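You operate a simulated robot arm through the tools that you are given. There is no shell and no other tool.

You run a simulated robot arm. Do the job below in one go: nothing can be reset, and whatever is moved stays where it is left.

Task
Stopper the basin, slide it under the tap and fill it to its line with warm water.
Fine: tap off, warmth lever left on warm.

Only the result counts: the job must be done as asked and must still hold three seconds after the hand-in. Knocking over, shifting, dropping, spilling or breaking anything else fails it. A push-on lid holds only when it is set on centred and level and pressed home; a screw cap is set on level and turned clockwise until tight.

Robot
A 7-joint arm with a two-finger parallel gripper, fixed in place. Base frame: the origin is on the floor under the middle of its stand, x ahead of it, y to its left, z up; the work surface is at about z = 0.69. Units: m, degrees, N and s.
With the tool pointing down near the work surface it reaches from about 0.26 to 0.68 m from the base axis. Its first joint turns from -66.0 to 66.0 degrees. Payload 1.57 kg.
Tool frame: the origin (TCP) lies between the finger pads and is the grasp point; the fingertips stand 0.03 m ahead of it; z points along the fingers, y is the line along which they close. The gripper opens to 0.11 m. The fingers are 0.024 m wide and 0.012 m thick; the gripper's body (0.048 by 0.112 m) begins 0.078 m behind the TCP.
Orientation is told as [roll, pitch, yaw] about the base's x, y, z axes, in that order, counted from this pose: with the fingers straight down and closing along the base's y, the tool's x points along the base's -x, its y along +y and its z along -z.

Tools
- The arm moves only by the tool drive_tool. Its argument "increments" is a list of rows, each a list of 7 numbers: the shift along the base's x, y, z in units of 30 mm (1.0 is 30 mm), then the turn, a rotation vector about the base's x, y, z in units of 4 degrees (1.0 is 4 degrees), then the opening, from 0 (shut) to 1 (fully open). In form: [[tx, ty, tz, ax, ay, az, grip], ...]. A call has 1 to 20 rows; each row shifts and turns the commanded pose from where the row before left it. A call with a number of a shift or a turn outside -1 to 1 is refused whole. Rows are played at 5 a second. More than 0.05 m and 8.6 degrees between two rows, or a gripper value outside its range, and nothing of the call is played. Where a pose cannot be reached the arm comes as near as it can. A force on the tool above 70 N (or 10 N above the force at the start of the call, whichever is more), or a blocked arm, ends the call early, and 0.2 s more pass. The fingers move at their own pace (about 0.108 m/s each) and stop on an object; they squeeze with about 43 N. The grip force told is the motor's: it shows also when the fingers shut on nothing. Time passes only in rows, and 0.2 s behind the last, so rows that do not move let the fingers close. The reply holds the time, the measured pose of the TCP, the force on the tool along the base axes, the opening and the grip force, in the units named above and with some noise, with the torque about the TCP (base axes, N m) and any sound that the robot's microphone picked up.
- Cameras (640 x 400 px; columns grow to the right, rows downward): "scene" is fixed at [0.1818, -0.4145, 1.396]; the picture's right is [0.54, -0.84, 0.00], its down [-0.55, -0.35, -0.75] and it looks along [0.64, 0.40, -0.66] (base axes); focal length 214 px, centre (320, 200). "wrist" rides on the gripper at [0.07, 0.016, -0.141] in the tool frame; the picture's right is [-0.23, 0.97, 0.00], its down [-0.85, -0.20, -0.48] and it looks along [-0.47, -0.11, 0.88] (tool axes); focal length 222 px, centre (320, 200). There is no depth. A picture from a camera that has moved, and an enlarged one, comes with that camera's place and axes in the base frame and with its lens.
- grab_frame(camera): a new picture of that camera. The clock stands still meanwhile.
- close_up(camera, box): a new picture of the part [left, top, right, bottom] of that camera's present view, enlarged. The clock stands still meanwhile.
- hand_in(): hands the job in; it is judged then, once.

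Nothing tells you positions but the pictures and the camera data. Unless the task says otherwise, let go and move clear before handing in.

The tools are called after "Request:" as name(argument=value, ...) on one line, values as JSON. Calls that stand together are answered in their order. drive_tool: Moves the arm, as the interface text tells. Its arguments: {"type":"object","properties":{"increments":{"type":"array"}},"required":["increments"]} The other tools are called the same way: grab_frame (camera) takes a picture; close_up (camera, box) takes an enlarged picture of a part of a camera's view; hand_in () hands the job in.

At the start:

```text
time: 0.0
tcp_pos: [0.4252, 0.0303, 1.2739]
tcp_rot: [0.0, 0.0, 0.0]
contact_force: [0.2, 0.0, 0.5]
ft_torque: [-0.01, 0.02, 0.02]
opening: 0.1099
grasp_force: 0.0
```

scene: 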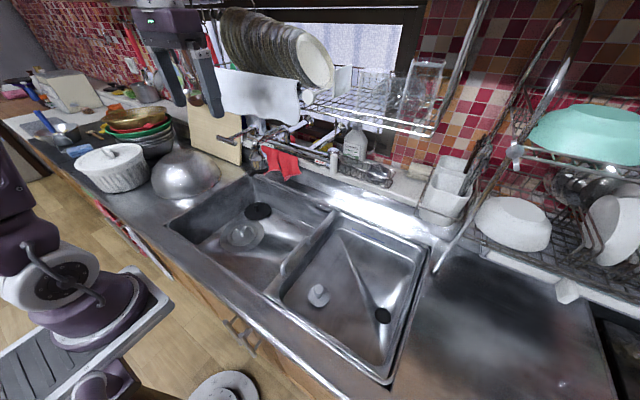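
wrist: 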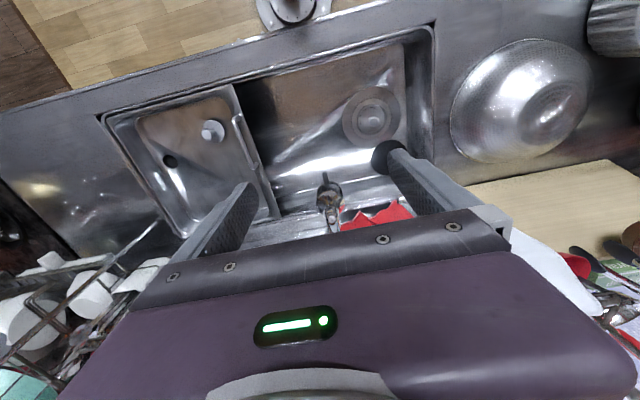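

I see a double sink with a smaller tub-like compartment on the right holding a pale plug and a dark drain hole, and a tap in the middle. I'll look closer before I move anything.

Request:
close_up(camera="scene", box=[160, 160, 440, 390])

Request:
close_up(camera="scene", box=[220, 110, 420, 235])

Request:
close_up(camera="wrist", box=[90, 20, 450, 245])

```text
1.74 times, centred on (300, 275) of scene
camera zoom: at [0.1818, -0.4145, 1.396], right [0.54, -0.84, 0.0], down [-0.55, -0.35, -0.75], along [0.64, 0.4, -0.66], focal length 373 px, centre (355, 70)
```

zoom: 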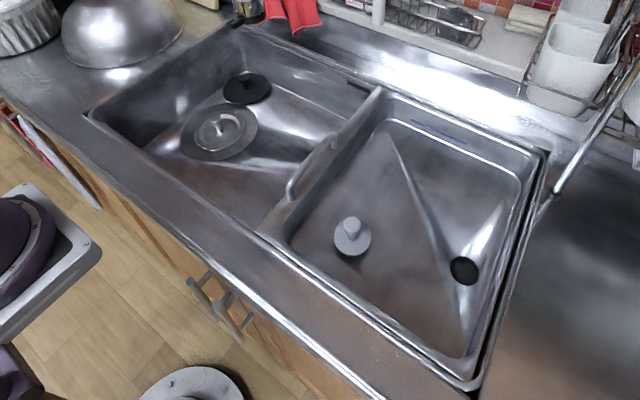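

```text
3.20 times, centred on (320, 172) of scene
camera zoom: at [0.1818, -0.4145, 1.396], right [0.54, -0.84, 0.0], down [-0.55, -0.35, -0.75], along [0.64, 0.4, -0.66], focal length 686 px, centre (320, 288)
```

zoom: 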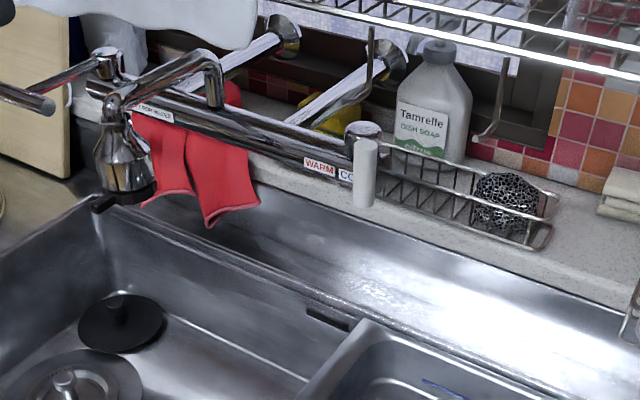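

```text
1.78 times, centred on (270, 132) of wrist
camera zoom: at [0.3553, 0.0458, 1.4152], right [0.23, 0.97, 0.0], down [0.85, -0.2, 0.48], along [0.47, -0.11, -0.88], focal length 395 px, centre (409, 320)
```

zoom: 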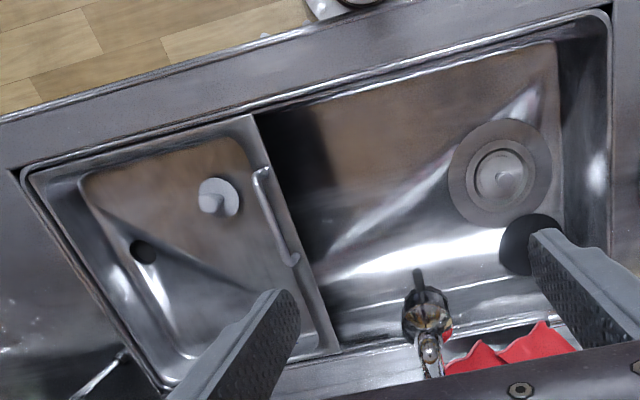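

The right compartment looks like a sliding tub with a handle, a drain hole and a loose pale plug; the tap is on a wall rail with labels. I'll zoom in on the tap and labels to work out the levers.

Request:
close_up(camera="scene", box=[215, 115, 295, 180])

Request:
close_up(camera="scene", box=[300, 130, 390, 190])

Request:
close_up(camera="scene", box=[300, 200, 440, 300])

Request:
close_up(camera="wrist", box=[240, 140, 420, 240])

Request:
close_up(camera="wrist", box=[100, 80, 290, 240])

```text
6.15 times, centred on (255, 148) of scene
camera zoom: at [0.1818, -0.4145, 1.396], right [0.54, -0.84, 0.0], down [-0.55, -0.35, -0.75], along [0.64, 0.4, -0.66], focal length 1320 px, centre (720, 523)
```

zoom: 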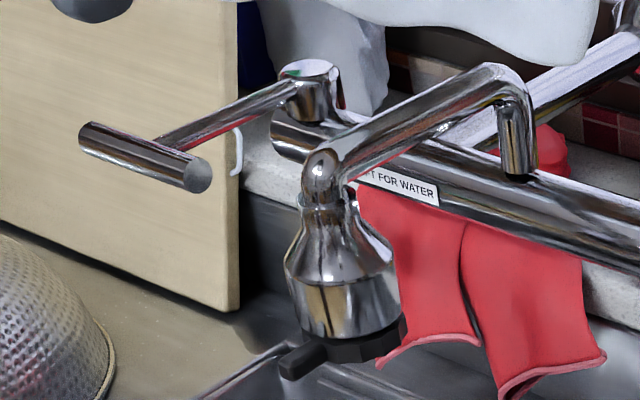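

```text
6.67 times, centred on (345, 160) of scene
camera zoom: at [0.1818, -0.4145, 1.396], right [0.54, -0.84, 0.0], down [-0.55, -0.35, -0.75], along [0.64, 0.4, -0.66], focal length 1430 px, centre (153, 467)
```

zoom: 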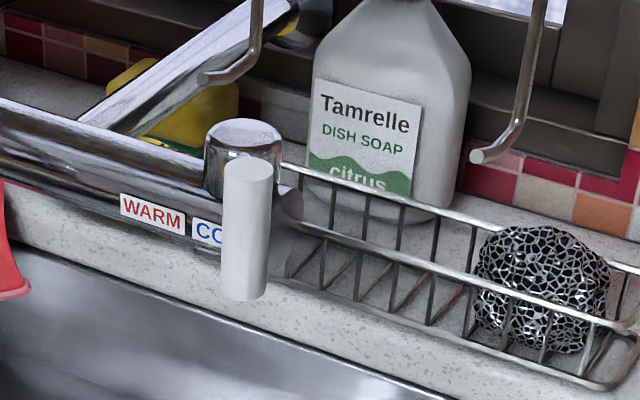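

```text
4.00 times, centred on (370, 250) of scene
camera zoom: at [0.1818, -0.4145, 1.396], right [0.54, -0.84, 0.0], down [-0.55, -0.35, -0.75], along [0.64, 0.4, -0.66], focal length 858 px, centre (120, 0)
```

zoom: 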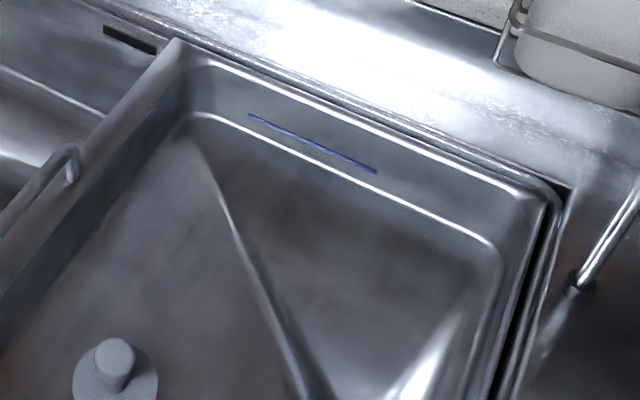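

```text
3.56 times, centred on (330, 190) of wrist
camera zoom: at [0.3553, 0.0458, 1.4152], right [0.23, 0.97, 0.0], down [0.85, -0.2, 0.48], along [0.47, -0.11, -0.88], focal length 790 px, centre (284, 236)
```

zoom: 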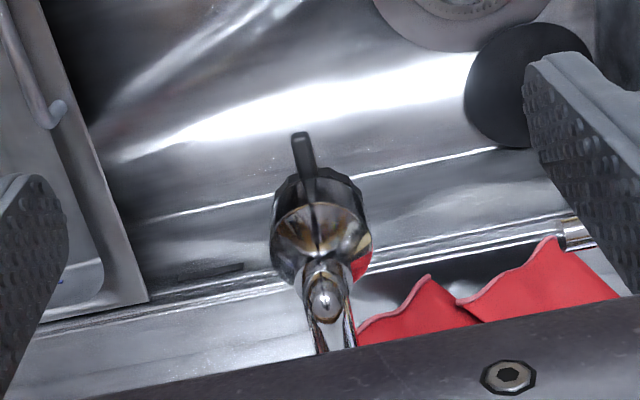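

```text
2.50 times, centred on (195, 160) of wrist
camera zoom: at [0.3553, 0.0458, 1.4152], right [0.23, 0.97, 0.0], down [0.85, -0.2, 0.48], along [0.47, -0.11, -0.88], focal length 555 px, centre (632, 300)
```

zoom: 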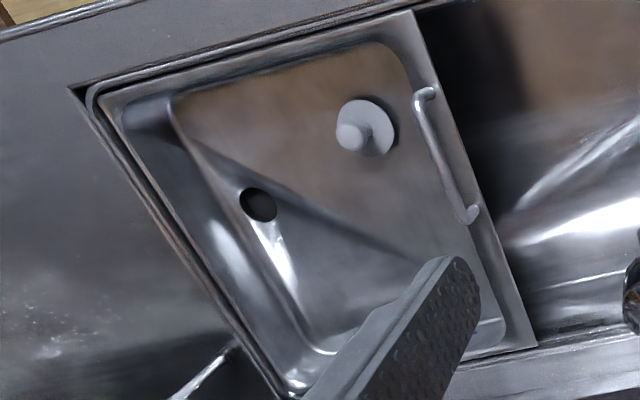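

The left lever is labelled "LIFT FOR WATER" and the right one covers a WARM/COLD scale. I'll tilt the gripper forward, away from everything, so the wrist camera can see the taps better.

Request:
drive_tool(increments=[[-0.2, 0, 0, 0, -1, 0, 1], [-0.2, 0, 0, 0, -1, 0, 1], [-0.2, 0, 0, 0, -1, 0, 1], [-0.2, 0, 0, 0, -1, 0, 1], [-0.2, 0, 0, 0, -1, 0, 1], [-0.2, 0, 0, 0, -1, 0, 1], [-0.2, 0, 0, 0, -1, 0, 1], [-0.2, 0, 0, 0, -1, 0, 1]])

Request:
grab_frame(camera="wrist")

Request:
grab_frame(camera="scene")

```text
time: 1.8
tcp_pos: [0.3766, 0.0288, 1.2741]
tcp_rot: [0.0, -32.1, 0.0]
contact_force: [-0.4, -0.6, 0.6]
ft_torque: [0.0, -0.03, -0.03]
opening: 0.1097
grasp_force: 0.1
```

```text
taken
camera wrist: at [0.2424, 0.0462, 1.3571], right [0.19, 0.97, 0.12], down [0.47, -0.2, 0.86], along [0.86, -0.11, -0.5], focal length 222 px, centre (320, 200)
```

wrist: 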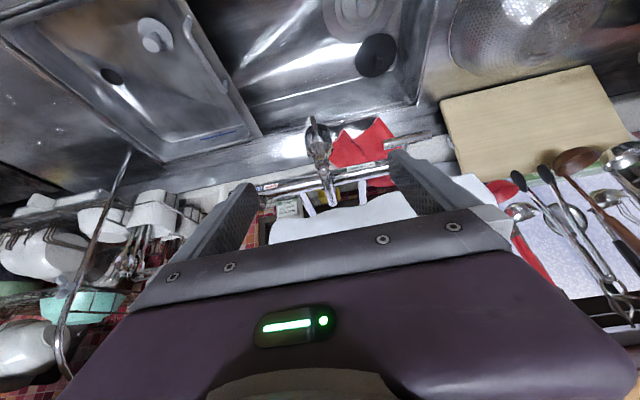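

```text
taken
```

scene: 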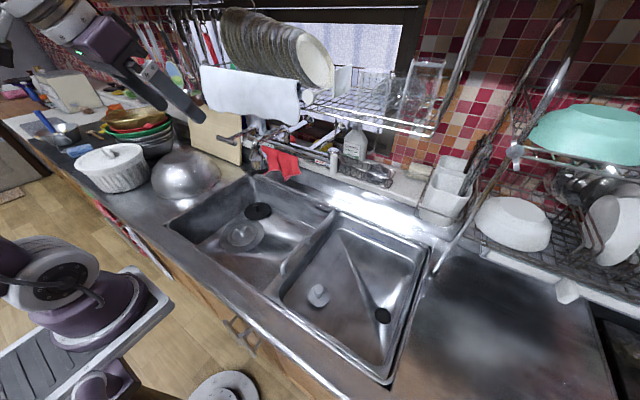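

Request:
close_up(camera="wrist", box=[230, 110, 450, 230])

Request:
close_up(camera="wrist", box=[40, 0, 280, 180])

```text
2.91 times, centred on (340, 170) of wrist
camera zoom: at [0.2424, 0.0462, 1.3571], right [0.19, 0.97, 0.12], down [0.47, -0.2, 0.86], along [0.86, -0.11, -0.5], focal length 646 px, centre (262, 287)
```

zoom: 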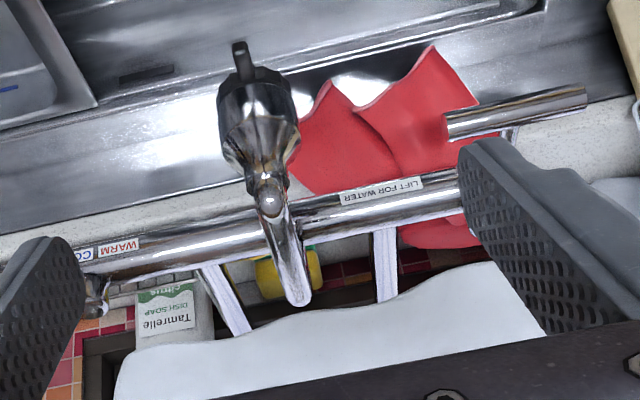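

```text
2.22 times, centred on (160, 90) of wrist
camera zoom: at [0.2424, 0.0462, 1.3571], right [0.19, 0.97, 0.12], down [0.47, -0.2, 0.86], along [0.86, -0.11, -0.5], focal length 494 px, centre (676, 444)
```

zoom: 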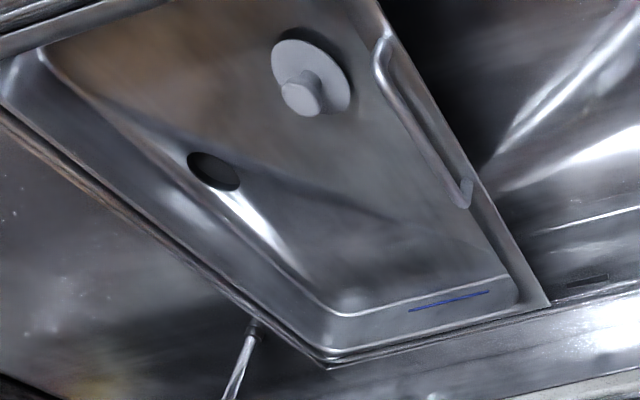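

I place the tap outlet near (0.543, 0.02, 1.04), the water lever's T-handle near (0.564, 0.175, 1.085), and the tub at x 0.32–0.695, y −0.48 to −0.155. The warmth lever is hidden behind a finger, so I'll shift the view right to see it.

Request:
drive_tool(increments=[[0, -1, 0, 0, 0, 0, 1], [0, -1, 0, 0, 0, 0, 1], [0, -1, 0, 0, 0, 0, 1], [0, -1, 0, 0, 0, 0, 1], [0, -1, 0, 0, 0, 0, 1], [0, -1, 0, 0, 0, 0, 1]])

Request:
grab_frame(camera="wrist")

Request:
grab_frame(camera="scene")

```text
time: 3.2
tcp_pos: [0.3772, -0.1505, 1.2722]
tcp_rot: [-0.1, -32.0, 0.0]
contact_force: [-0.4, 0.8, 0.6]
ft_torque: [-0.02, 0.05, 0.0]
opening: 0.1101
grasp_force: 0.1
```

```text
taken
camera wrist: at [0.2433, -0.1336, 1.3556], right [0.19, 0.97, 0.12], down [0.47, -0.2, 0.86], along [0.86, -0.11, -0.5], focal length 222 px, centre (320, 200)
```

wrist: 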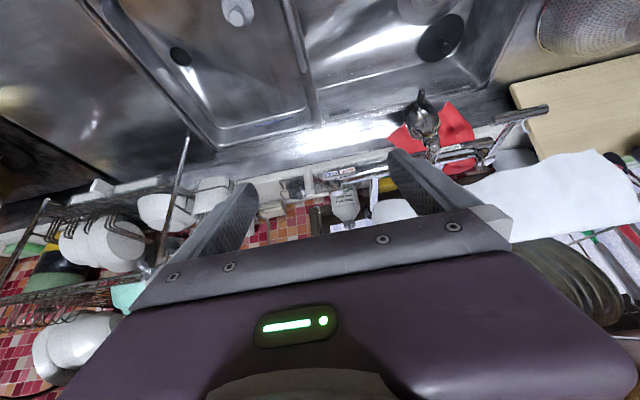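

```text
taken
```

scene: 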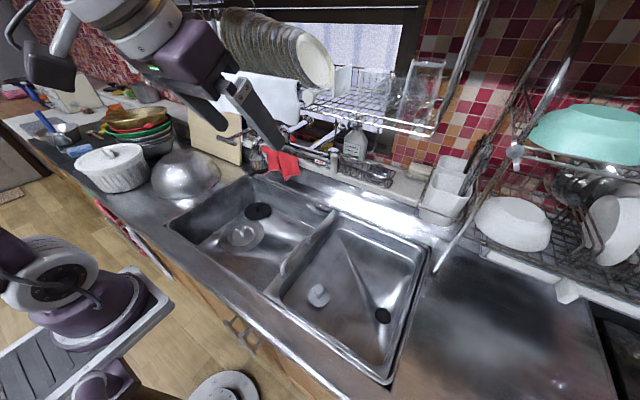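

Request:
close_up(camera="wrist", box=[240, 140, 400, 240])

Request:
close_up(camera="wrist", box=[380, 80, 580, 200])

Request:
close_up(camera="wrist", box=[100, 0, 340, 160])

```text
4.00 times, centred on (320, 190) of wrist
camera zoom: at [0.2433, -0.1336, 1.3556], right [0.19, 0.97, 0.12], down [0.47, -0.2, 0.86], along [0.86, -0.11, -0.5], focal length 888 px, centre (320, 240)
```

zoom: 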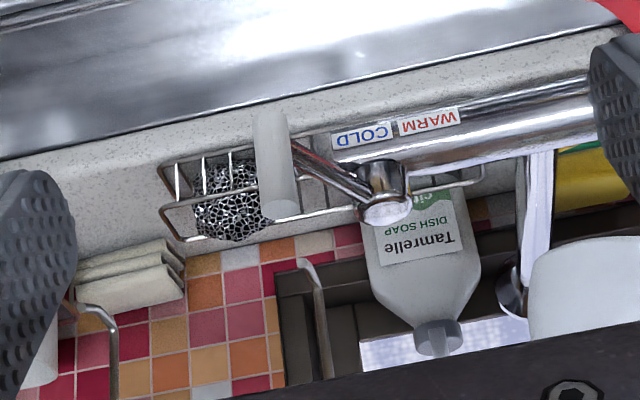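

```text
3.20 times, centred on (480, 140) of wrist
camera zoom: at [0.2433, -0.1336, 1.3556], right [0.19, 0.97, 0.12], down [0.47, -0.2, 0.86], along [0.86, -0.11, -0.5], focal length 711 px, centre (-192, 392)
```

zoom: 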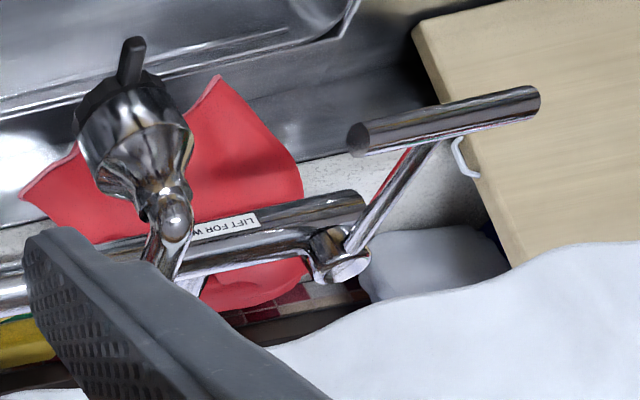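

```text
2.50 times, centred on (220, 80) of wrist
camera zoom: at [0.2433, -0.1336, 1.3556], right [0.19, 0.97, 0.12], down [0.47, -0.2, 0.86], along [0.86, -0.11, -0.5], focal length 555 px, centre (570, 500)
```

zoom: 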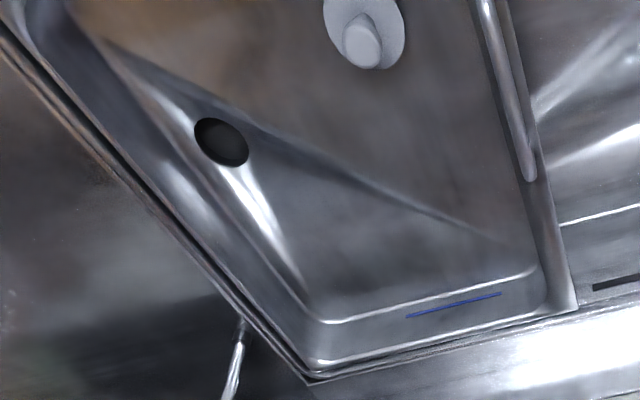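

The warmth lever is a vertical grey handle at about (0.598, −0.195, z 1.07–1.13), swung right to COLD on a pivot near (0.68, −0.148). A dish-rack rail at x≈0.585, z≈1.23 hangs above, so I'll need to reach in with the fingers tilted forward. Next I'll look at the plug and drain from closer.

Request:
drive_tool(increments=[[-0.07, -0.42, -0.8, 0, 1, 0, 1], [-0.07, -0.42, -0.8, 0, 1, 0, 1], [-0.07, -0.42, -0.8, 0, 1, 0, 1], [-0.07, -0.42, -0.8, 0, 1, 0, 1], [-0.07, -0.42, -0.8, 0, 1, 0, 1], [-0.07, -0.42, -0.8, 0, 1, 0, 1], [-0.07, -0.42, -0.8, 0, 1, 0, 1], [-0.07, -0.42, -0.8, 0, 1, 0, 1]])

Request:
grab_frame(camera="wrist")

Request:
grab_frame(camera="scene")

```text
time: 5.0
tcp_pos: [0.3643, -0.2519, 1.0834]
tcp_rot: [0.0, 0.0, 0.0]
contact_force: [0.3, 0.7, -0.7]
ft_torque: [-0.04, -0.01, -0.01]
opening: 0.1098
grasp_force: 0.1
```

```text
taken
camera wrist: at [0.2931, -0.2346, 1.2242], right [0.23, 0.97, 0.0], down [0.86, -0.2, 0.48], along [0.47, -0.11, -0.88], focal length 222 px, centre (320, 200)
```

wrist: 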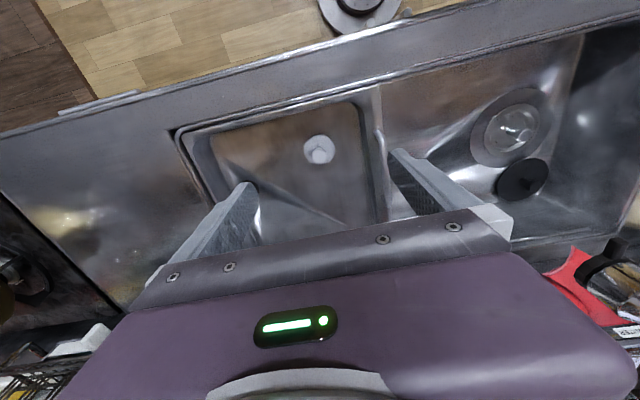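

```text
taken
```

scene: 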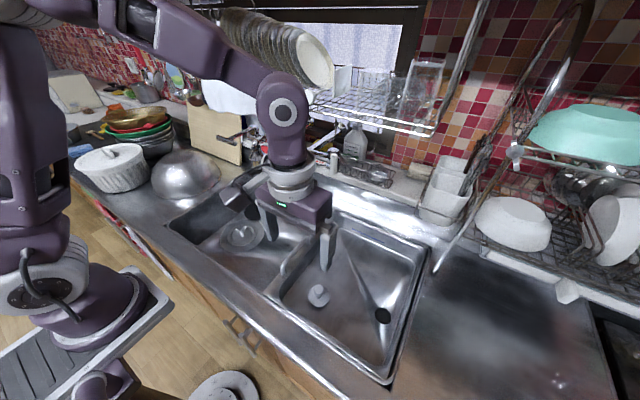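

Request:
close_up(camera="wrist", box=[280, 110, 400, 190])

Request:
close_up(camera="scene", box=[280, 260, 420, 350])

Request:
close_up(camera="scene", box=[255, 215, 375, 295])

```text
5.00 times, centred on (340, 150) of wrist
camera zoom: at [0.2931, -0.2346, 1.2242], right [0.23, 0.97, 0.0], down [0.86, -0.2, 0.48], along [0.47, -0.11, -0.88], focal length 1111 px, centre (220, 450)
```

zoom: 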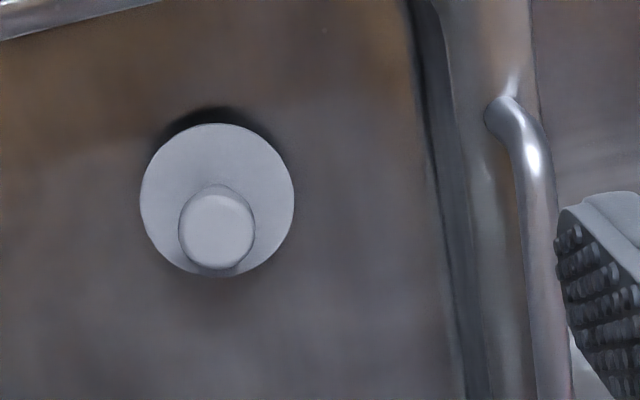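

```text
4.44 times, centred on (350, 305) of scene
camera zoom: at [0.1818, -0.4145, 1.396], right [0.54, -0.84, 0.0], down [-0.55, -0.35, -0.75], along [0.64, 0.4, -0.66], focal length 953 px, centre (187, -267)
```

zoom: 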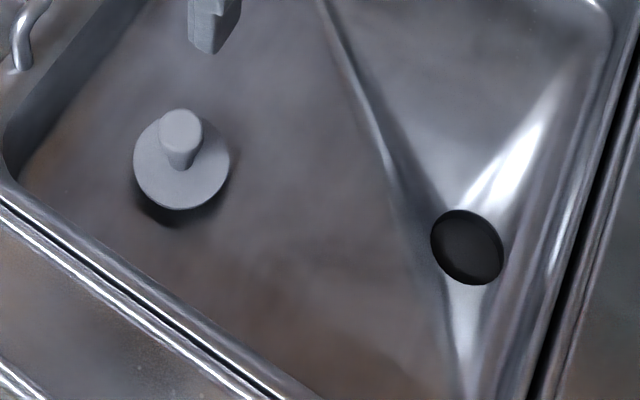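

```text
5.00 times, centred on (315, 255) of scene
camera zoom: at [0.1818, -0.4145, 1.396], right [0.54, -0.84, 0.0], down [-0.55, -0.35, -0.75], along [0.64, 0.4, -0.66], focal length 1072 px, centre (345, -75)
```

zoom: 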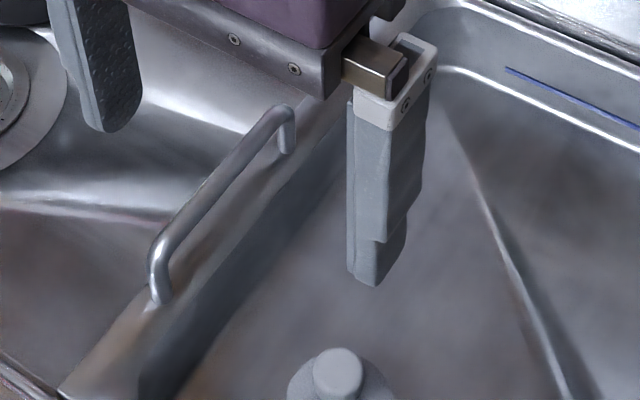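

The plug lies flat with its knob up at about (0.415, −0.264, top z≈0.83), and the drain is at about (0.466, −0.434), close to the tub's right wall. I'll turn the gripper so the fingers close along x, which keeps them off that wall, and move above the knob.

Request:
drive_tool(increments=[[0.085, -0.02, -0.138, 0, 0, -1, 1], [0.085, -0.02, -0.138, 0, 0, -1, 1], [0.085, -0.02, -0.138, 0, 0, -1, 1], [0.085, -0.02, -0.138, 0, 0, -1, 1], [0.085, -0.02, -0.138, 0, 0, -1, 1], [0.085, -0.02, -0.138, 0, 0, -1, 1], [0.085, -0.02, -0.138, 0, 0, -1, 1], [0.085, -0.02, -0.138, 0, 0, -1, 1], [0.085, -0.02, -0.138, 0, 0, -1, 1], [0.085, -0.02, -0.138, 0, 0, -1, 1], [0.085, -0.02, -0.138, 0, 0, -1, 1], [0.085, -0.02, -0.138, 0, 0, -1, 1], [0.085, -0.02, -0.138, 0, 0, -1, 1], [0.085, -0.02, -0.138, 0, 0, -1, 1], [0.085, -0.02, -0.138, 0, 0, -1, 1], [0.085, -0.02, -0.138, 0, 0, -1, 1], [0.085, -0.02, -0.138, 0, 0, -1, 1], [0.085, -0.02, -0.138, 0, 0, -1, 1], [0.085, -0.02, -0.138, 0, 0, -1, 1], [0.085, -0.02, -0.138, 0, 0, -1, 1]])

Request:
drive_tool(increments=[[0, 0, 0, 0, 0, -1, 1], [0, 0, 0, 0, 0, -1, 1], [0, 0, 0, 0, 0, -0.5, 1]])

Request:
grab_frame(camera="wrist")

Request:
grab_frame(camera="scene")

```text
time: 9.2
tcp_pos: [0.4124, -0.2635, 1.0004]
tcp_rot: [0.0, 0.1, -80.2]
contact_force: [0.6, -0.2, 0.3]
ft_torque: [0.0, 0.0, 0.01]
opening: 0.1101
grasp_force: 0.1
```

```text
time: 10.0
tcp_pos: [0.4127, -0.2636, 0.9997]
tcp_rot: [-0.1, 0.0, -90.1]
contact_force: [-0.6, 0.1, 0.1]
ft_torque: [-0.01, -0.01, -0.01]
opening: 0.1099
grasp_force: 0.1
```

```text
taken
camera wrist: at [0.4285, -0.1935, 1.1407], right [0.97, -0.23, 0.0], down [-0.2, -0.85, 0.48], along [-0.11, -0.47, -0.88], focal length 222 px, centre (320, 200)
```

wrist: 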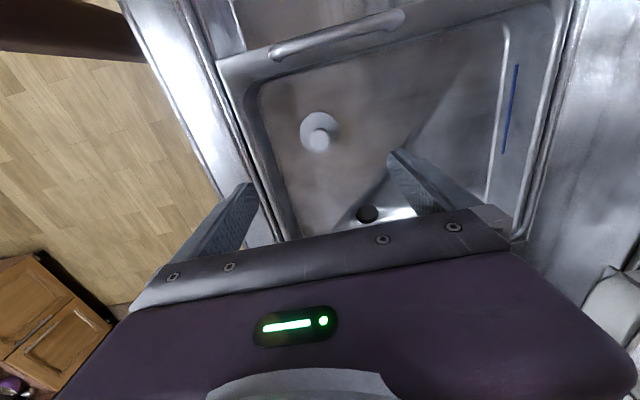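

```text
taken
```

scene: 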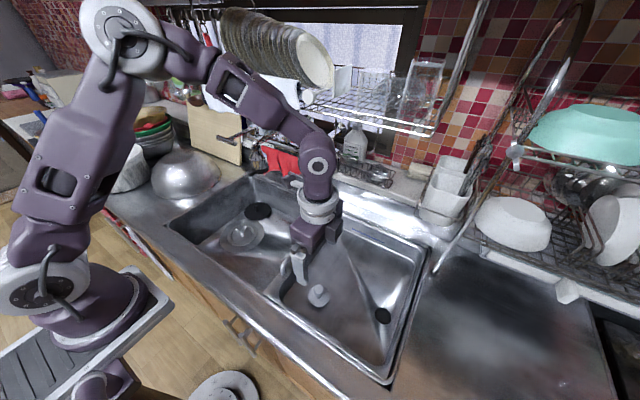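

Request:
close_up(camera="wrist", box=[260, 90, 420, 230])

Request:
close_up(camera="scene", box=[270, 240, 400, 330])

```text
2.86 times, centred on (340, 160) of wrist
camera zoom: at [0.4285, -0.1935, 1.1407], right [0.97, -0.23, 0.0], down [-0.2, -0.85, 0.48], along [-0.11, -0.47, -0.88], focal length 635 px, centre (263, 314)
```

zoom: 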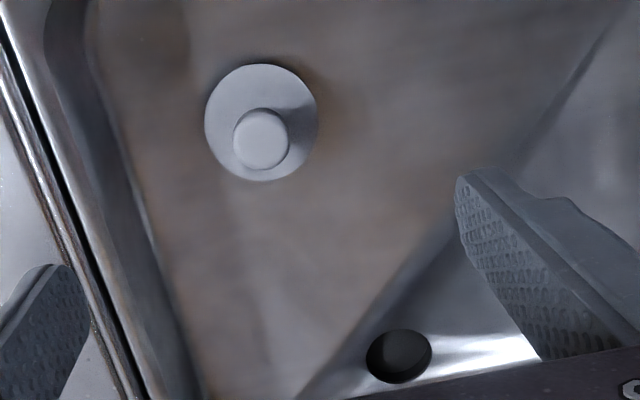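

```text
4.44 times, centred on (335, 285) of scene
camera zoom: at [0.1818, -0.4145, 1.396], right [0.54, -0.84, 0.0], down [-0.55, -0.35, -0.75], along [0.64, 0.4, -0.66], focal length 953 px, centre (253, -178)
```

zoom: 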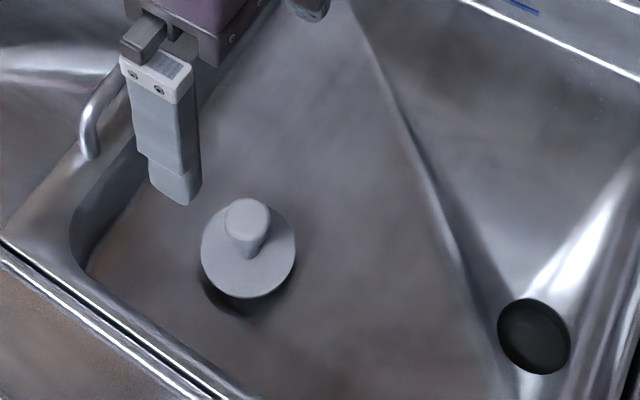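

The gripper is centred over the knob at about (0.411, −0.265) and the drain is at about (0.464, −0.434, 0.788). I'll narrow the fingers so they clear the tub's front wall, then descend and grip the knob.

Request:
drive_tool(increments=[[-0.05, -0.05, -0.9, 0, 0, 0, 0.55], [0, 0, -0.9, 0, 0, 0, 0.55], [0, 0, -0.9, 0, 0, 0, 0.55], [0, 0, -0.9, 0, 0, 0, 0.55], [0, 0, -0.9, 0, 0, 0, 0.55]])

Request:
close_up(camera="wrist", box=[200, 80, 440, 240])

Request:
close_up(camera="scene", box=[250, 220, 400, 330])

```text
time: 11.2
tcp_pos: [0.4115, -0.2662, 0.863]
tcp_rot: [0.1, 0.0, -90.1]
contact_force: [0.5, 0.5, -0.6]
ft_torque: [0.0, -0.01, -0.01]
opening: 0.0604
grasp_force: 0.1
```

```text
2.50 times, centred on (320, 160) of wrist
camera zoom: at [0.427, -0.1961, 1.0033], right [0.97, -0.23, 0.0], down [-0.2, -0.86, 0.48], along [-0.11, -0.47, -0.88], focal length 555 px, centre (320, 300)
```

zoom: 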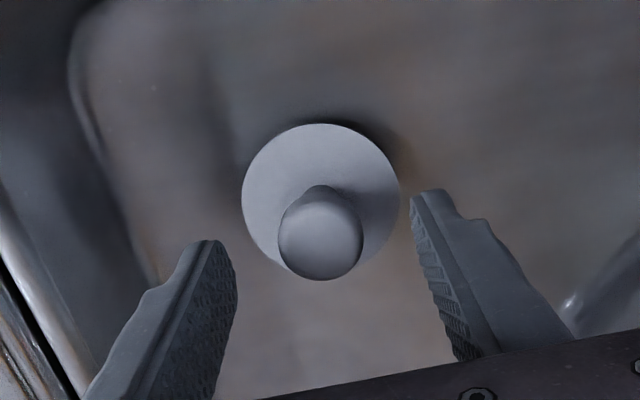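

```text
3.64 times, centred on (325, 275) of scene
camera zoom: at [0.1818, -0.4145, 1.396], right [0.54, -0.84, 0.0], down [-0.55, -0.35, -0.75], along [0.64, 0.4, -0.66], focal length 780 px, centre (302, -73)
```

zoom: 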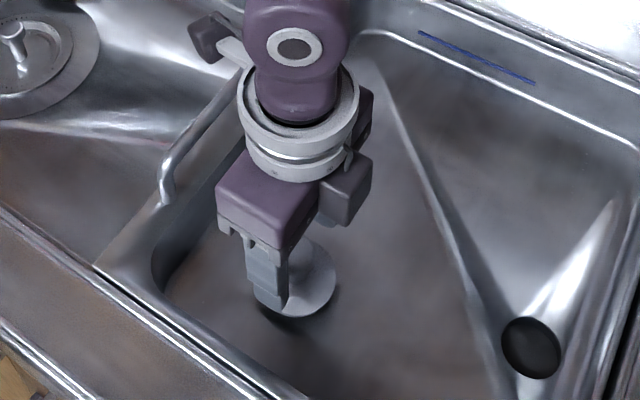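

Alignment looks good: knob axis at (0.411, −0.2665), disc top z≈0.79, knob top ≈0.83. I'll descend about 35 mm more and grip.

Request:
drive_tool(increments=[[0, 0, -0.6, 0, 0, 0, 0.55], [0, 0, -0.55, 0, 0, 0, 0.55], [0, 0, 0, 0, 0, 0, 0.0], [0, 0, 0, 0, 0, 0, 0.0], [0, 0, 0, 0, 0, 0, 0.0]])

Request:
close_up(camera="wrist", box=[200, 80, 440, 240])

```text
time: 12.4
tcp_pos: [0.4117, -0.2658, 0.8302]
tcp_rot: [0.2, 0.0, -90.0]
contact_force: [11.4, -0.6, 19.7]
ft_torque: [-0.04, -0.37, 0.01]
opening: 0.0259
grasp_force: 37.2
```

```text
2.50 times, centred on (320, 160) of wrist
camera zoom: at [0.4268, -0.1951, 0.972], right [0.97, -0.23, 0.0], down [-0.2, -0.85, 0.48], along [-0.11, -0.47, -0.88], focal length 555 px, centre (320, 300)
```

zoom: 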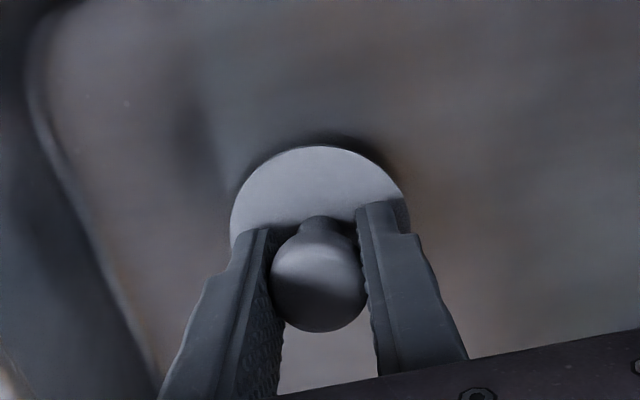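

I have the knob (opening 26 mm) with the fingertips touching the disc. I'll lift it straight up and check how it hangs.

Request:
drive_tool(increments=[[0, 0, 0.3, 0, 0, 0, 0], [0, 0, 0.7, 0, 0, 0, 0], [0, 0, 0.8, 0, 0, 0, 0], [0, 0, 0.8, 0, 0, 0, 0]])

Request:
close_up(camera="wrist", box=[200, 80, 440, 240])

Request:
close_up(camera="scene", box=[250, 220, 400, 330])

```text
time: 13.4
tcp_pos: [0.4095, -0.2636, 0.9076]
tcp_rot: [0.0, -0.1, -90.1]
contact_force: [1.2, 0.1, -0.1]
ft_torque: [0.01, -0.01, -0.01]
opening: 0.0
grasp_force: 21.4
```

```text
2.50 times, centred on (320, 160) of wrist
camera zoom: at [0.426, -0.194, 1.0493], right [0.97, -0.23, 0.0], down [-0.2, -0.85, 0.48], along [-0.11, -0.47, -0.88], focal length 555 px, centre (320, 300)
```

zoom: 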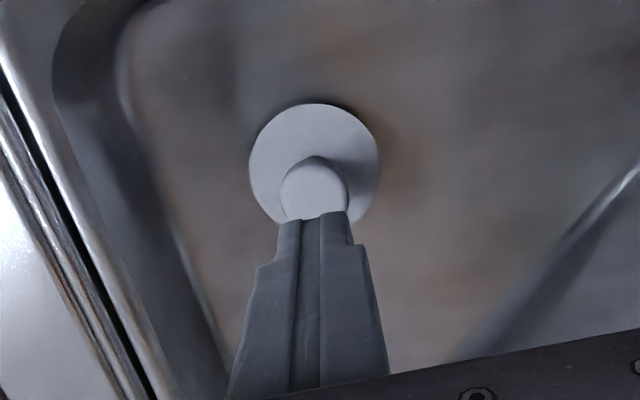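

```text
3.64 times, centred on (325, 275) of scene
camera zoom: at [0.1817, -0.4145, 1.396], right [0.54, -0.84, 0.0], down [-0.55, -0.35, -0.75], along [0.64, 0.4, -0.66], focal length 780 px, centre (302, -73)
```

zoom: 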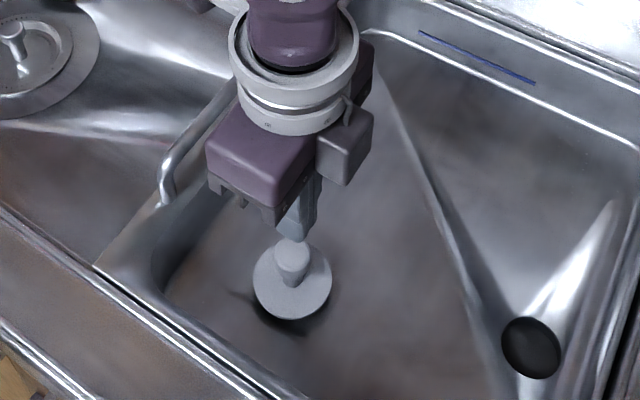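

The grip slipped off the knob and the plug stayed put. I'll look closely at the knob's shape before trying again.

Request:
close_up(camera="scene", box=[300, 270, 340, 310])

Request:
close_up(camera="wrist", box=[285, 110, 365, 180])

```text
10.00 times, centred on (320, 290) of scene
camera zoom: at [0.1817, -0.4145, 1.396], right [0.54, -0.84, 0.0], down [-0.55, -0.35, -0.75], along [0.64, 0.4, -0.66], focal length 2145 px, centre (320, -700)
```

zoom: 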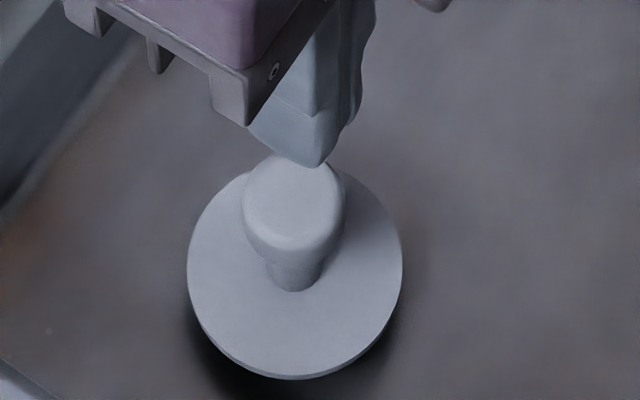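

```text
5.71 times, centred on (325, 145) of wrist
camera zoom: at [0.426, -0.194, 1.0493], right [0.97, -0.23, 0.0], down [-0.2, -0.85, 0.48], along [-0.11, -0.47, -0.88], focal length 1269 px, centre (291, 514)
```

zoom: 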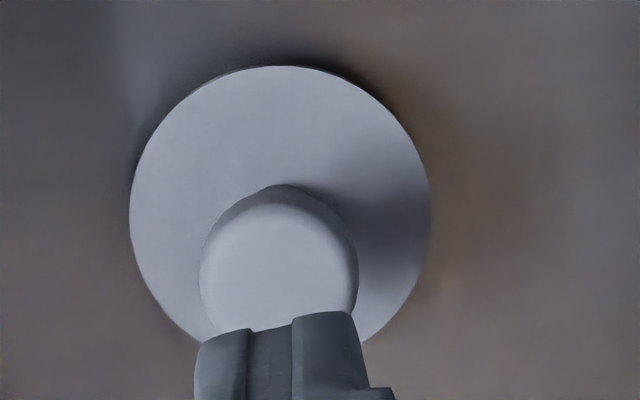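

The knob is a mushroom: a cap about 27 mm wide on a stem about 15 mm wide, so I should grip lower, under the cap. I'll reopen and descend in small steps, watching for contact with the disc.

Request:
drive_tool(increments=[[0, 0.05, 0, 0, 0, 0, 0.5], [0, 0, 0, 0, 0, 0, 0.5], [0, 0, -0.9, 0, 0, 0, 0.5], [0, 0, -0.9, 0, 0, 0, 0.5], [0, 0, -0.7, 0, 0, 0, 0.5], [0, 0, 0, 0, 0, 0, 0.5]])

Request:
drive_tool(increments=[[0, 0, -0.1, 0, 0, 0, 0.5], [0, 0, 0, 0, 0, 0, 0.5]])

Request:
drive_tool(increments=[[0, 0, -0.1, 0, 0, 0, 0.5], [0, 0, 0, 0, 0, 0, 0.5]])

```text
time: 14.8
tcp_pos: [0.4103, -0.2629, 0.8319]
tcp_rot: [0.0, 0.0, -90.0]
contact_force: [0.6, 0.0, -0.5]
ft_torque: [0.04, 0.0, -0.03]
opening: 0.055
grasp_force: 0.0
```

```text
time: 15.4
tcp_pos: [0.41, -0.2627, 0.8311]
tcp_rot: [0.0, 0.0, -90.0]
contact_force: [-0.6, 0.2, 1.4]
ft_torque: [-0.03, 0.06, 0.02]
opening: 0.0558
grasp_force: 0.2
```

```text
time: 16.0
tcp_pos: [0.4111, -0.262, 0.8278]
tcp_rot: [0.0, -0.1, -90.1]
contact_force: [0.2, 0.3, 1.6]
ft_torque: [0.01, 0.01, 0.02]
opening: 0.0554
grasp_force: 0.6
```

Request:
drive_tool(increments=[[0, 0, -0.1, 0, 0, 0, 0.5], [0, 0, 0, 0, 0, 0, 0.5]])

Request:
drive_tool(increments=[[0, 0, -0.1, 0, 0, 0, 0.5], [0, 0, 0, 0, 0, 0, 0.5]])

Request:
close_up(camera="wrist", box=[240, 100, 400, 210])

Request:
close_up(camera="scene", box=[290, 260, 350, 310])

```text
time: 16.6
tcp_pos: [0.4112, -0.2637, 0.8267]
tcp_rot: [0.0, -0.1, -90.0]
contact_force: [-3.2, 0.9, 30.9]
ft_torque: [0.06, 0.58, -0.01]
opening: 0.0577
grasp_force: 1.8
```

```text
time: 17.2
tcp_pos: [0.4113, -0.2623, 0.821]
tcp_rot: [-0.1, 0.0, -89.9]
contact_force: [0.5, -0.1, 0.1]
ft_torque: [0.0, 0.01, 0.01]
opening: 0.0563
grasp_force: 0.3
```

```text
3.64 times, centred on (320, 155) of wrist
camera zoom: at [0.4269, -0.1922, 0.9624], right [0.97, -0.23, 0.0], down [-0.2, -0.86, 0.48], along [-0.11, -0.47, -0.88], focal length 808 px, centre (320, 364)
```

zoom: 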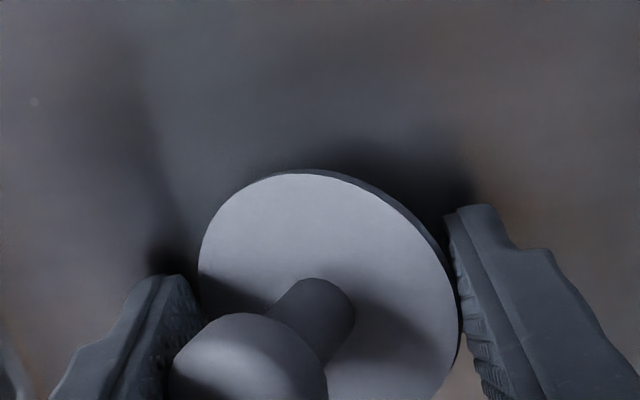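

```text
8.00 times, centred on (320, 285) of scene
camera zoom: at [0.1818, -0.4145, 1.396], right [0.54, -0.84, 0.0], down [-0.55, -0.35, -0.75], along [0.64, 0.4, -0.66], focal length 1716 px, centre (320, -480)
```

zoom: 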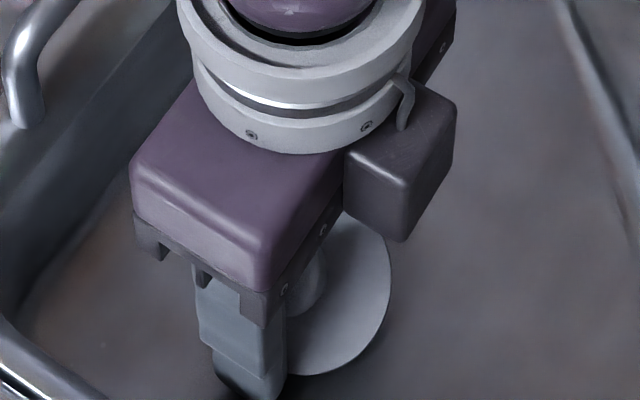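

My fingertips touched the disc's edge and tipped the plug slightly. I'll back straight up with the fingers open and let it settle flat.

Request:
drive_tool(increments=[[0, 0, 0.3, 0, 0, 0, 0.6], [0, 0, 0.4, 0, 0, 0, 0.6], [0, 0, 0.6, 0, 0, 0, 0.6], [0, 0, 0.4, 0, 0, 0, 0.6]])

Request:
close_up(camera="wrist", box=[240, 90, 400, 200])

Request:
close_up(camera="scene", box=[290, 260, 350, 310])

```text
time: 18.2
tcp_pos: [0.4121, -0.2648, 0.8717]
tcp_rot: [0.1, 0.0, -90.1]
contact_force: [0.2, 0.7, -0.9]
ft_torque: [0.0, 0.01, -0.03]
opening: 0.0658
grasp_force: 0.0
```

```text
3.64 times, centred on (320, 145) of wrist
camera zoom: at [0.4277, -0.194, 1.0138], right [0.97, -0.23, 0.0], down [-0.2, -0.86, 0.48], along [-0.11, -0.47, -0.88], focal length 808 px, centre (320, 400)
```

zoom: 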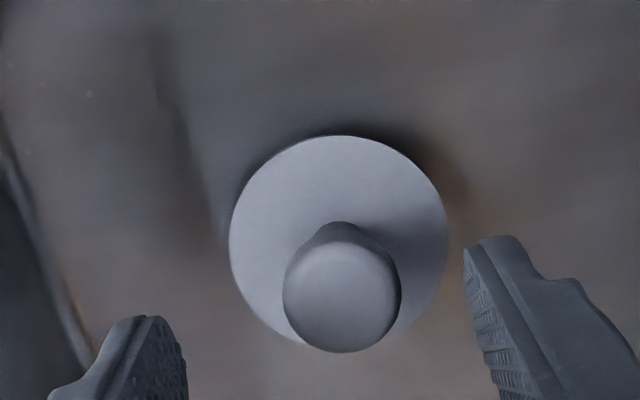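

```text
8.00 times, centred on (320, 285) of scene
camera zoom: at [0.1818, -0.4145, 1.396], right [0.54, -0.84, 0.0], down [-0.55, -0.35, -0.75], along [0.64, 0.4, -0.66], focal length 1716 px, centre (320, -480)
```

zoom: 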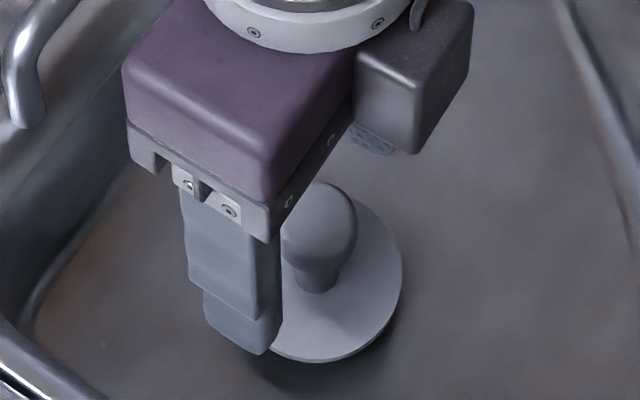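

The plug is upright again at about (0.417, −0.262); the knob is a rounded bulb with its top near 0.837 and the disc top near 0.80. I'll recentre, grip at mid-bulb without pressing the disc, then lift very slowly while checking.

Request:
drive_tool(increments=[[0.17, 0.08, -0.4, 0, 0, 0, 0.5], [0, 0, -0.5, 0, 0, 0, 0.5], [0, 0, -0.4, 0, 0, 0, 0.45], [0, 0, 0, 0, 0, 0, 0.45]])

Request:
drive_tool(increments=[[0, 0, 0, 0, 0, 0, 0], [0, 0, 0, 0, 0, 0, 0], [0, 0, 0, 0, 0, 0, 0], [0, 0, 0, 0, 0, 0, 0]])

Request:
close_up(camera="wrist", box=[240, 90, 400, 200])

Request:
close_up(camera="scene", box=[290, 260, 350, 310])

```text
time: 19.2
tcp_pos: [0.4169, -0.2624, 0.8337]
tcp_rot: [0.0, 0.0, -90.0]
contact_force: [0.4, 0.7, -0.2]
ft_torque: [0.0, -0.03, 0.01]
opening: 0.0497
grasp_force: 0.0
```

```text
time: 20.2
tcp_pos: [0.4159, -0.2624, 0.8344]
tcp_rot: [-0.1, 0.1, -90.0]
contact_force: [0.0, 0.3, 0.0]
ft_torque: [0.0, -0.03, -0.02]
opening: 0.0258
grasp_force: 36.9
```

```text
3.64 times, centred on (320, 145) of wrist
camera zoom: at [0.4323, -0.1917, 0.9748], right [0.97, -0.23, 0.0], down [-0.2, -0.85, 0.48], along [-0.11, -0.47, -0.88], focal length 808 px, centre (320, 400)
```

zoom: 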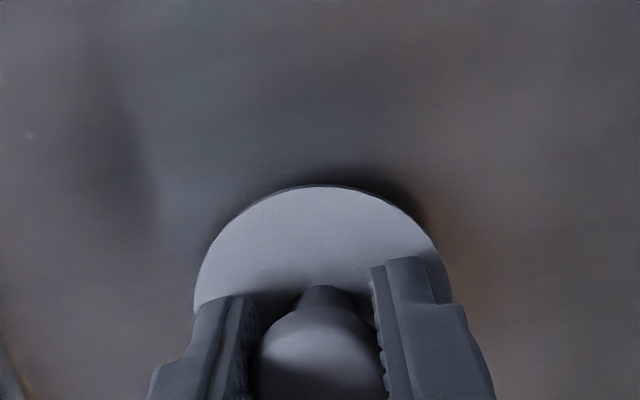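

```text
8.00 times, centred on (320, 285) of scene
camera zoom: at [0.1818, -0.4145, 1.396], right [0.54, -0.84, 0.0], down [-0.55, -0.35, -0.75], along [0.64, 0.4, -0.66], focal length 1716 px, centre (320, -480)
```

zoom: 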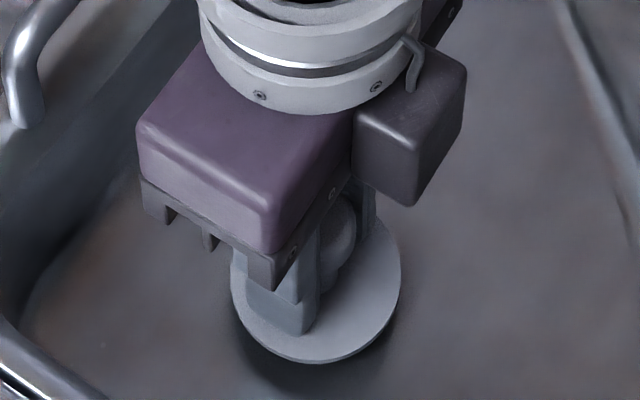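

The grip is clean, with no side or vertical load. Lifting slowly now.

Request:
drive_tool(increments=[[0, 0, 0.05, 0, 0, 0, 0], [0, 0, 0.1, 0, 0, 0, 0], [0, 0, 0.1, 0, 0, 0, 0], [0, 0, 0.1, 0, 0, 0, 0]])

Request:
close_up(camera="scene", box=[290, 260, 350, 310])

```text
time: 21.2
tcp_pos: [0.4147, -0.2606, 0.8429]
tcp_rot: [0.0, 0.0, -90.0]
contact_force: [-0.2, 0.5, -0.2]
ft_torque: [-0.02, -0.01, 0.02]
opening: 0.0255
grasp_force: 36.7
```

```text
8.00 times, centred on (320, 285) of scene
camera zoom: at [0.1818, -0.4145, 1.396], right [0.54, -0.84, 0.0], down [-0.55, -0.35, -0.75], along [0.64, 0.4, -0.66], focal length 1716 px, centre (320, -480)
```

zoom: 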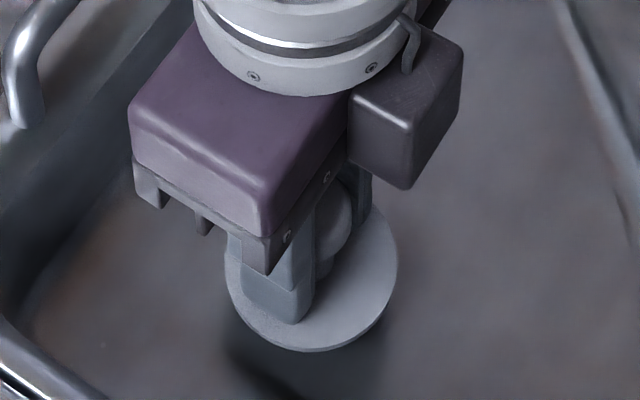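

It's lifting this time. I'll raise it gently a bit more and check underneath.

Request:
drive_tool(increments=[[0, 0, 0.2, 0, 0, 0, 0], [0, 0, 0.25, 0, 0, 0, 0], [0, 0, 0.25, 0, 0, 0, 0], [0, 0, 0.25, 0, 0, 0, 0], [0, 0, 0.25, 0, 0, 0, 0], [0, 0, 0.2, 0, 0, 0, 0]])

Request:
close_up(camera="scene", box=[280, 240, 400, 330])

Request:
close_up(camera="wrist", box=[200, 80, 440, 240])

```text
time: 22.6
tcp_pos: [0.417, -0.2622, 0.8864]
tcp_rot: [0.0, 0.1, -90.0]
contact_force: [0.3, 0.7, 0.1]
ft_torque: [0.01, -0.04, -0.02]
opening: 0.0257
grasp_force: 36.8
```

```text
4.44 times, centred on (340, 285) of scene
camera zoom: at [0.1818, -0.4145, 1.396], right [0.54, -0.84, 0.0], down [-0.55, -0.35, -0.75], along [0.64, 0.4, -0.66], focal length 953 px, centre (231, -178)
```

zoom: 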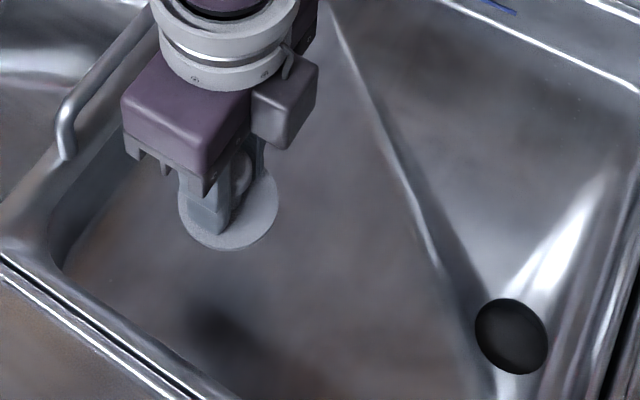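

```text
2.50 times, centred on (320, 160) of wrist
camera zoom: at [0.4323, -0.1917, 1.0282], right [0.97, -0.23, 0.0], down [-0.2, -0.86, 0.48], along [-0.11, -0.47, -0.88], focal length 555 px, centre (320, 300)
```

zoom: 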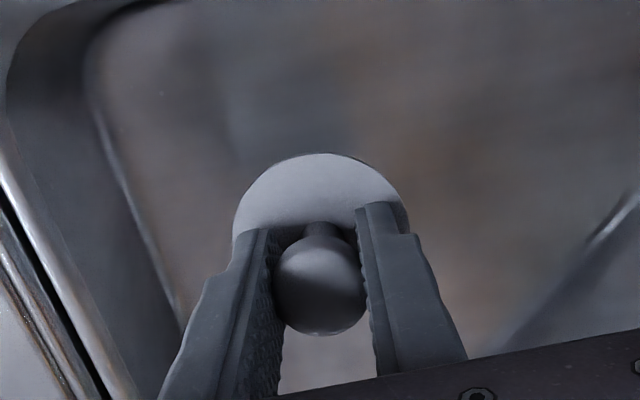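

The plug hangs centred and level in the grip. Now I'll carry it over the drain at (0.464, −0.434).

Request:
drive_tool(increments=[[0.1, -0.35, 0, 0, 0, 0, 0], [0.2, -0.7, 0, 0, 0, 0, 0], [0.22, -0.8, 0, 0, 0, 0, 0], [0.22, -0.8, 0, 0, 0, 0, 0], [0.22, -0.8, 0, 0, 0, 0, 0], [0.22, -0.8, 0, 0, 0, 0, 0], [0.2, -0.8, 0, 0, 0, 0, 0], [0.19, -0.66, 0, 0, 0, 0, 0], [0, 0, 0, 0, 0, 0, 0]])

Request:
close_up(camera="scene", box=[330, 260, 430, 340])

Request:
grab_frame(camera="wrist")

Request:
grab_frame(camera="scene")

```text
time: 24.6
tcp_pos: [0.4599, -0.4328, 0.8851]
tcp_rot: [-0.1, 0.1, -90.1]
contact_force: [-0.9, -0.5, -0.4]
ft_torque: [-0.01, -0.03, -0.04]
opening: 0.0258
grasp_force: 37.1
```

```text
5.00 times, centred on (380, 300) of scene
camera zoom: at [0.1817, -0.4145, 1.396], right [0.54, -0.84, 0.0], down [-0.55, -0.35, -0.75], along [0.64, 0.4, -0.66], focal length 1072 px, centre (20, -300)
```

zoom: 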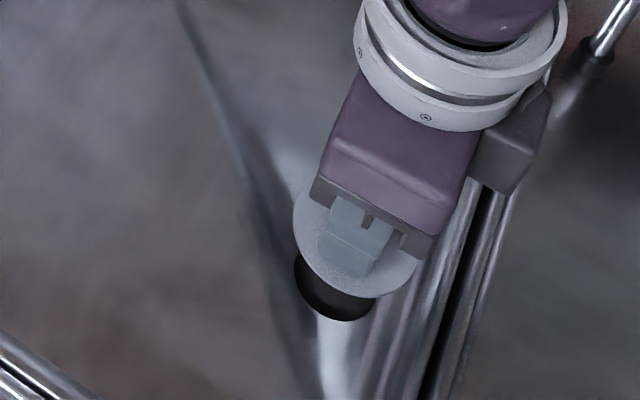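

```text
taken
camera wrist: at [0.4767, -0.3614, 1.0258], right [0.97, -0.23, 0.0], down [-0.2, -0.86, 0.48], along [-0.11, -0.47, -0.88], focal length 222 px, centre (320, 200)
```

wrist: 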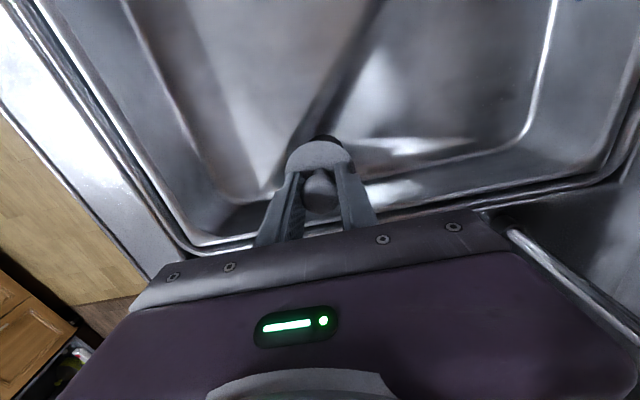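

```text
taken
```

scene: 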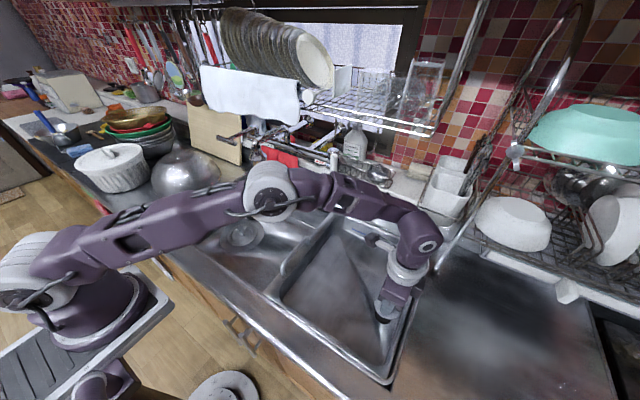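

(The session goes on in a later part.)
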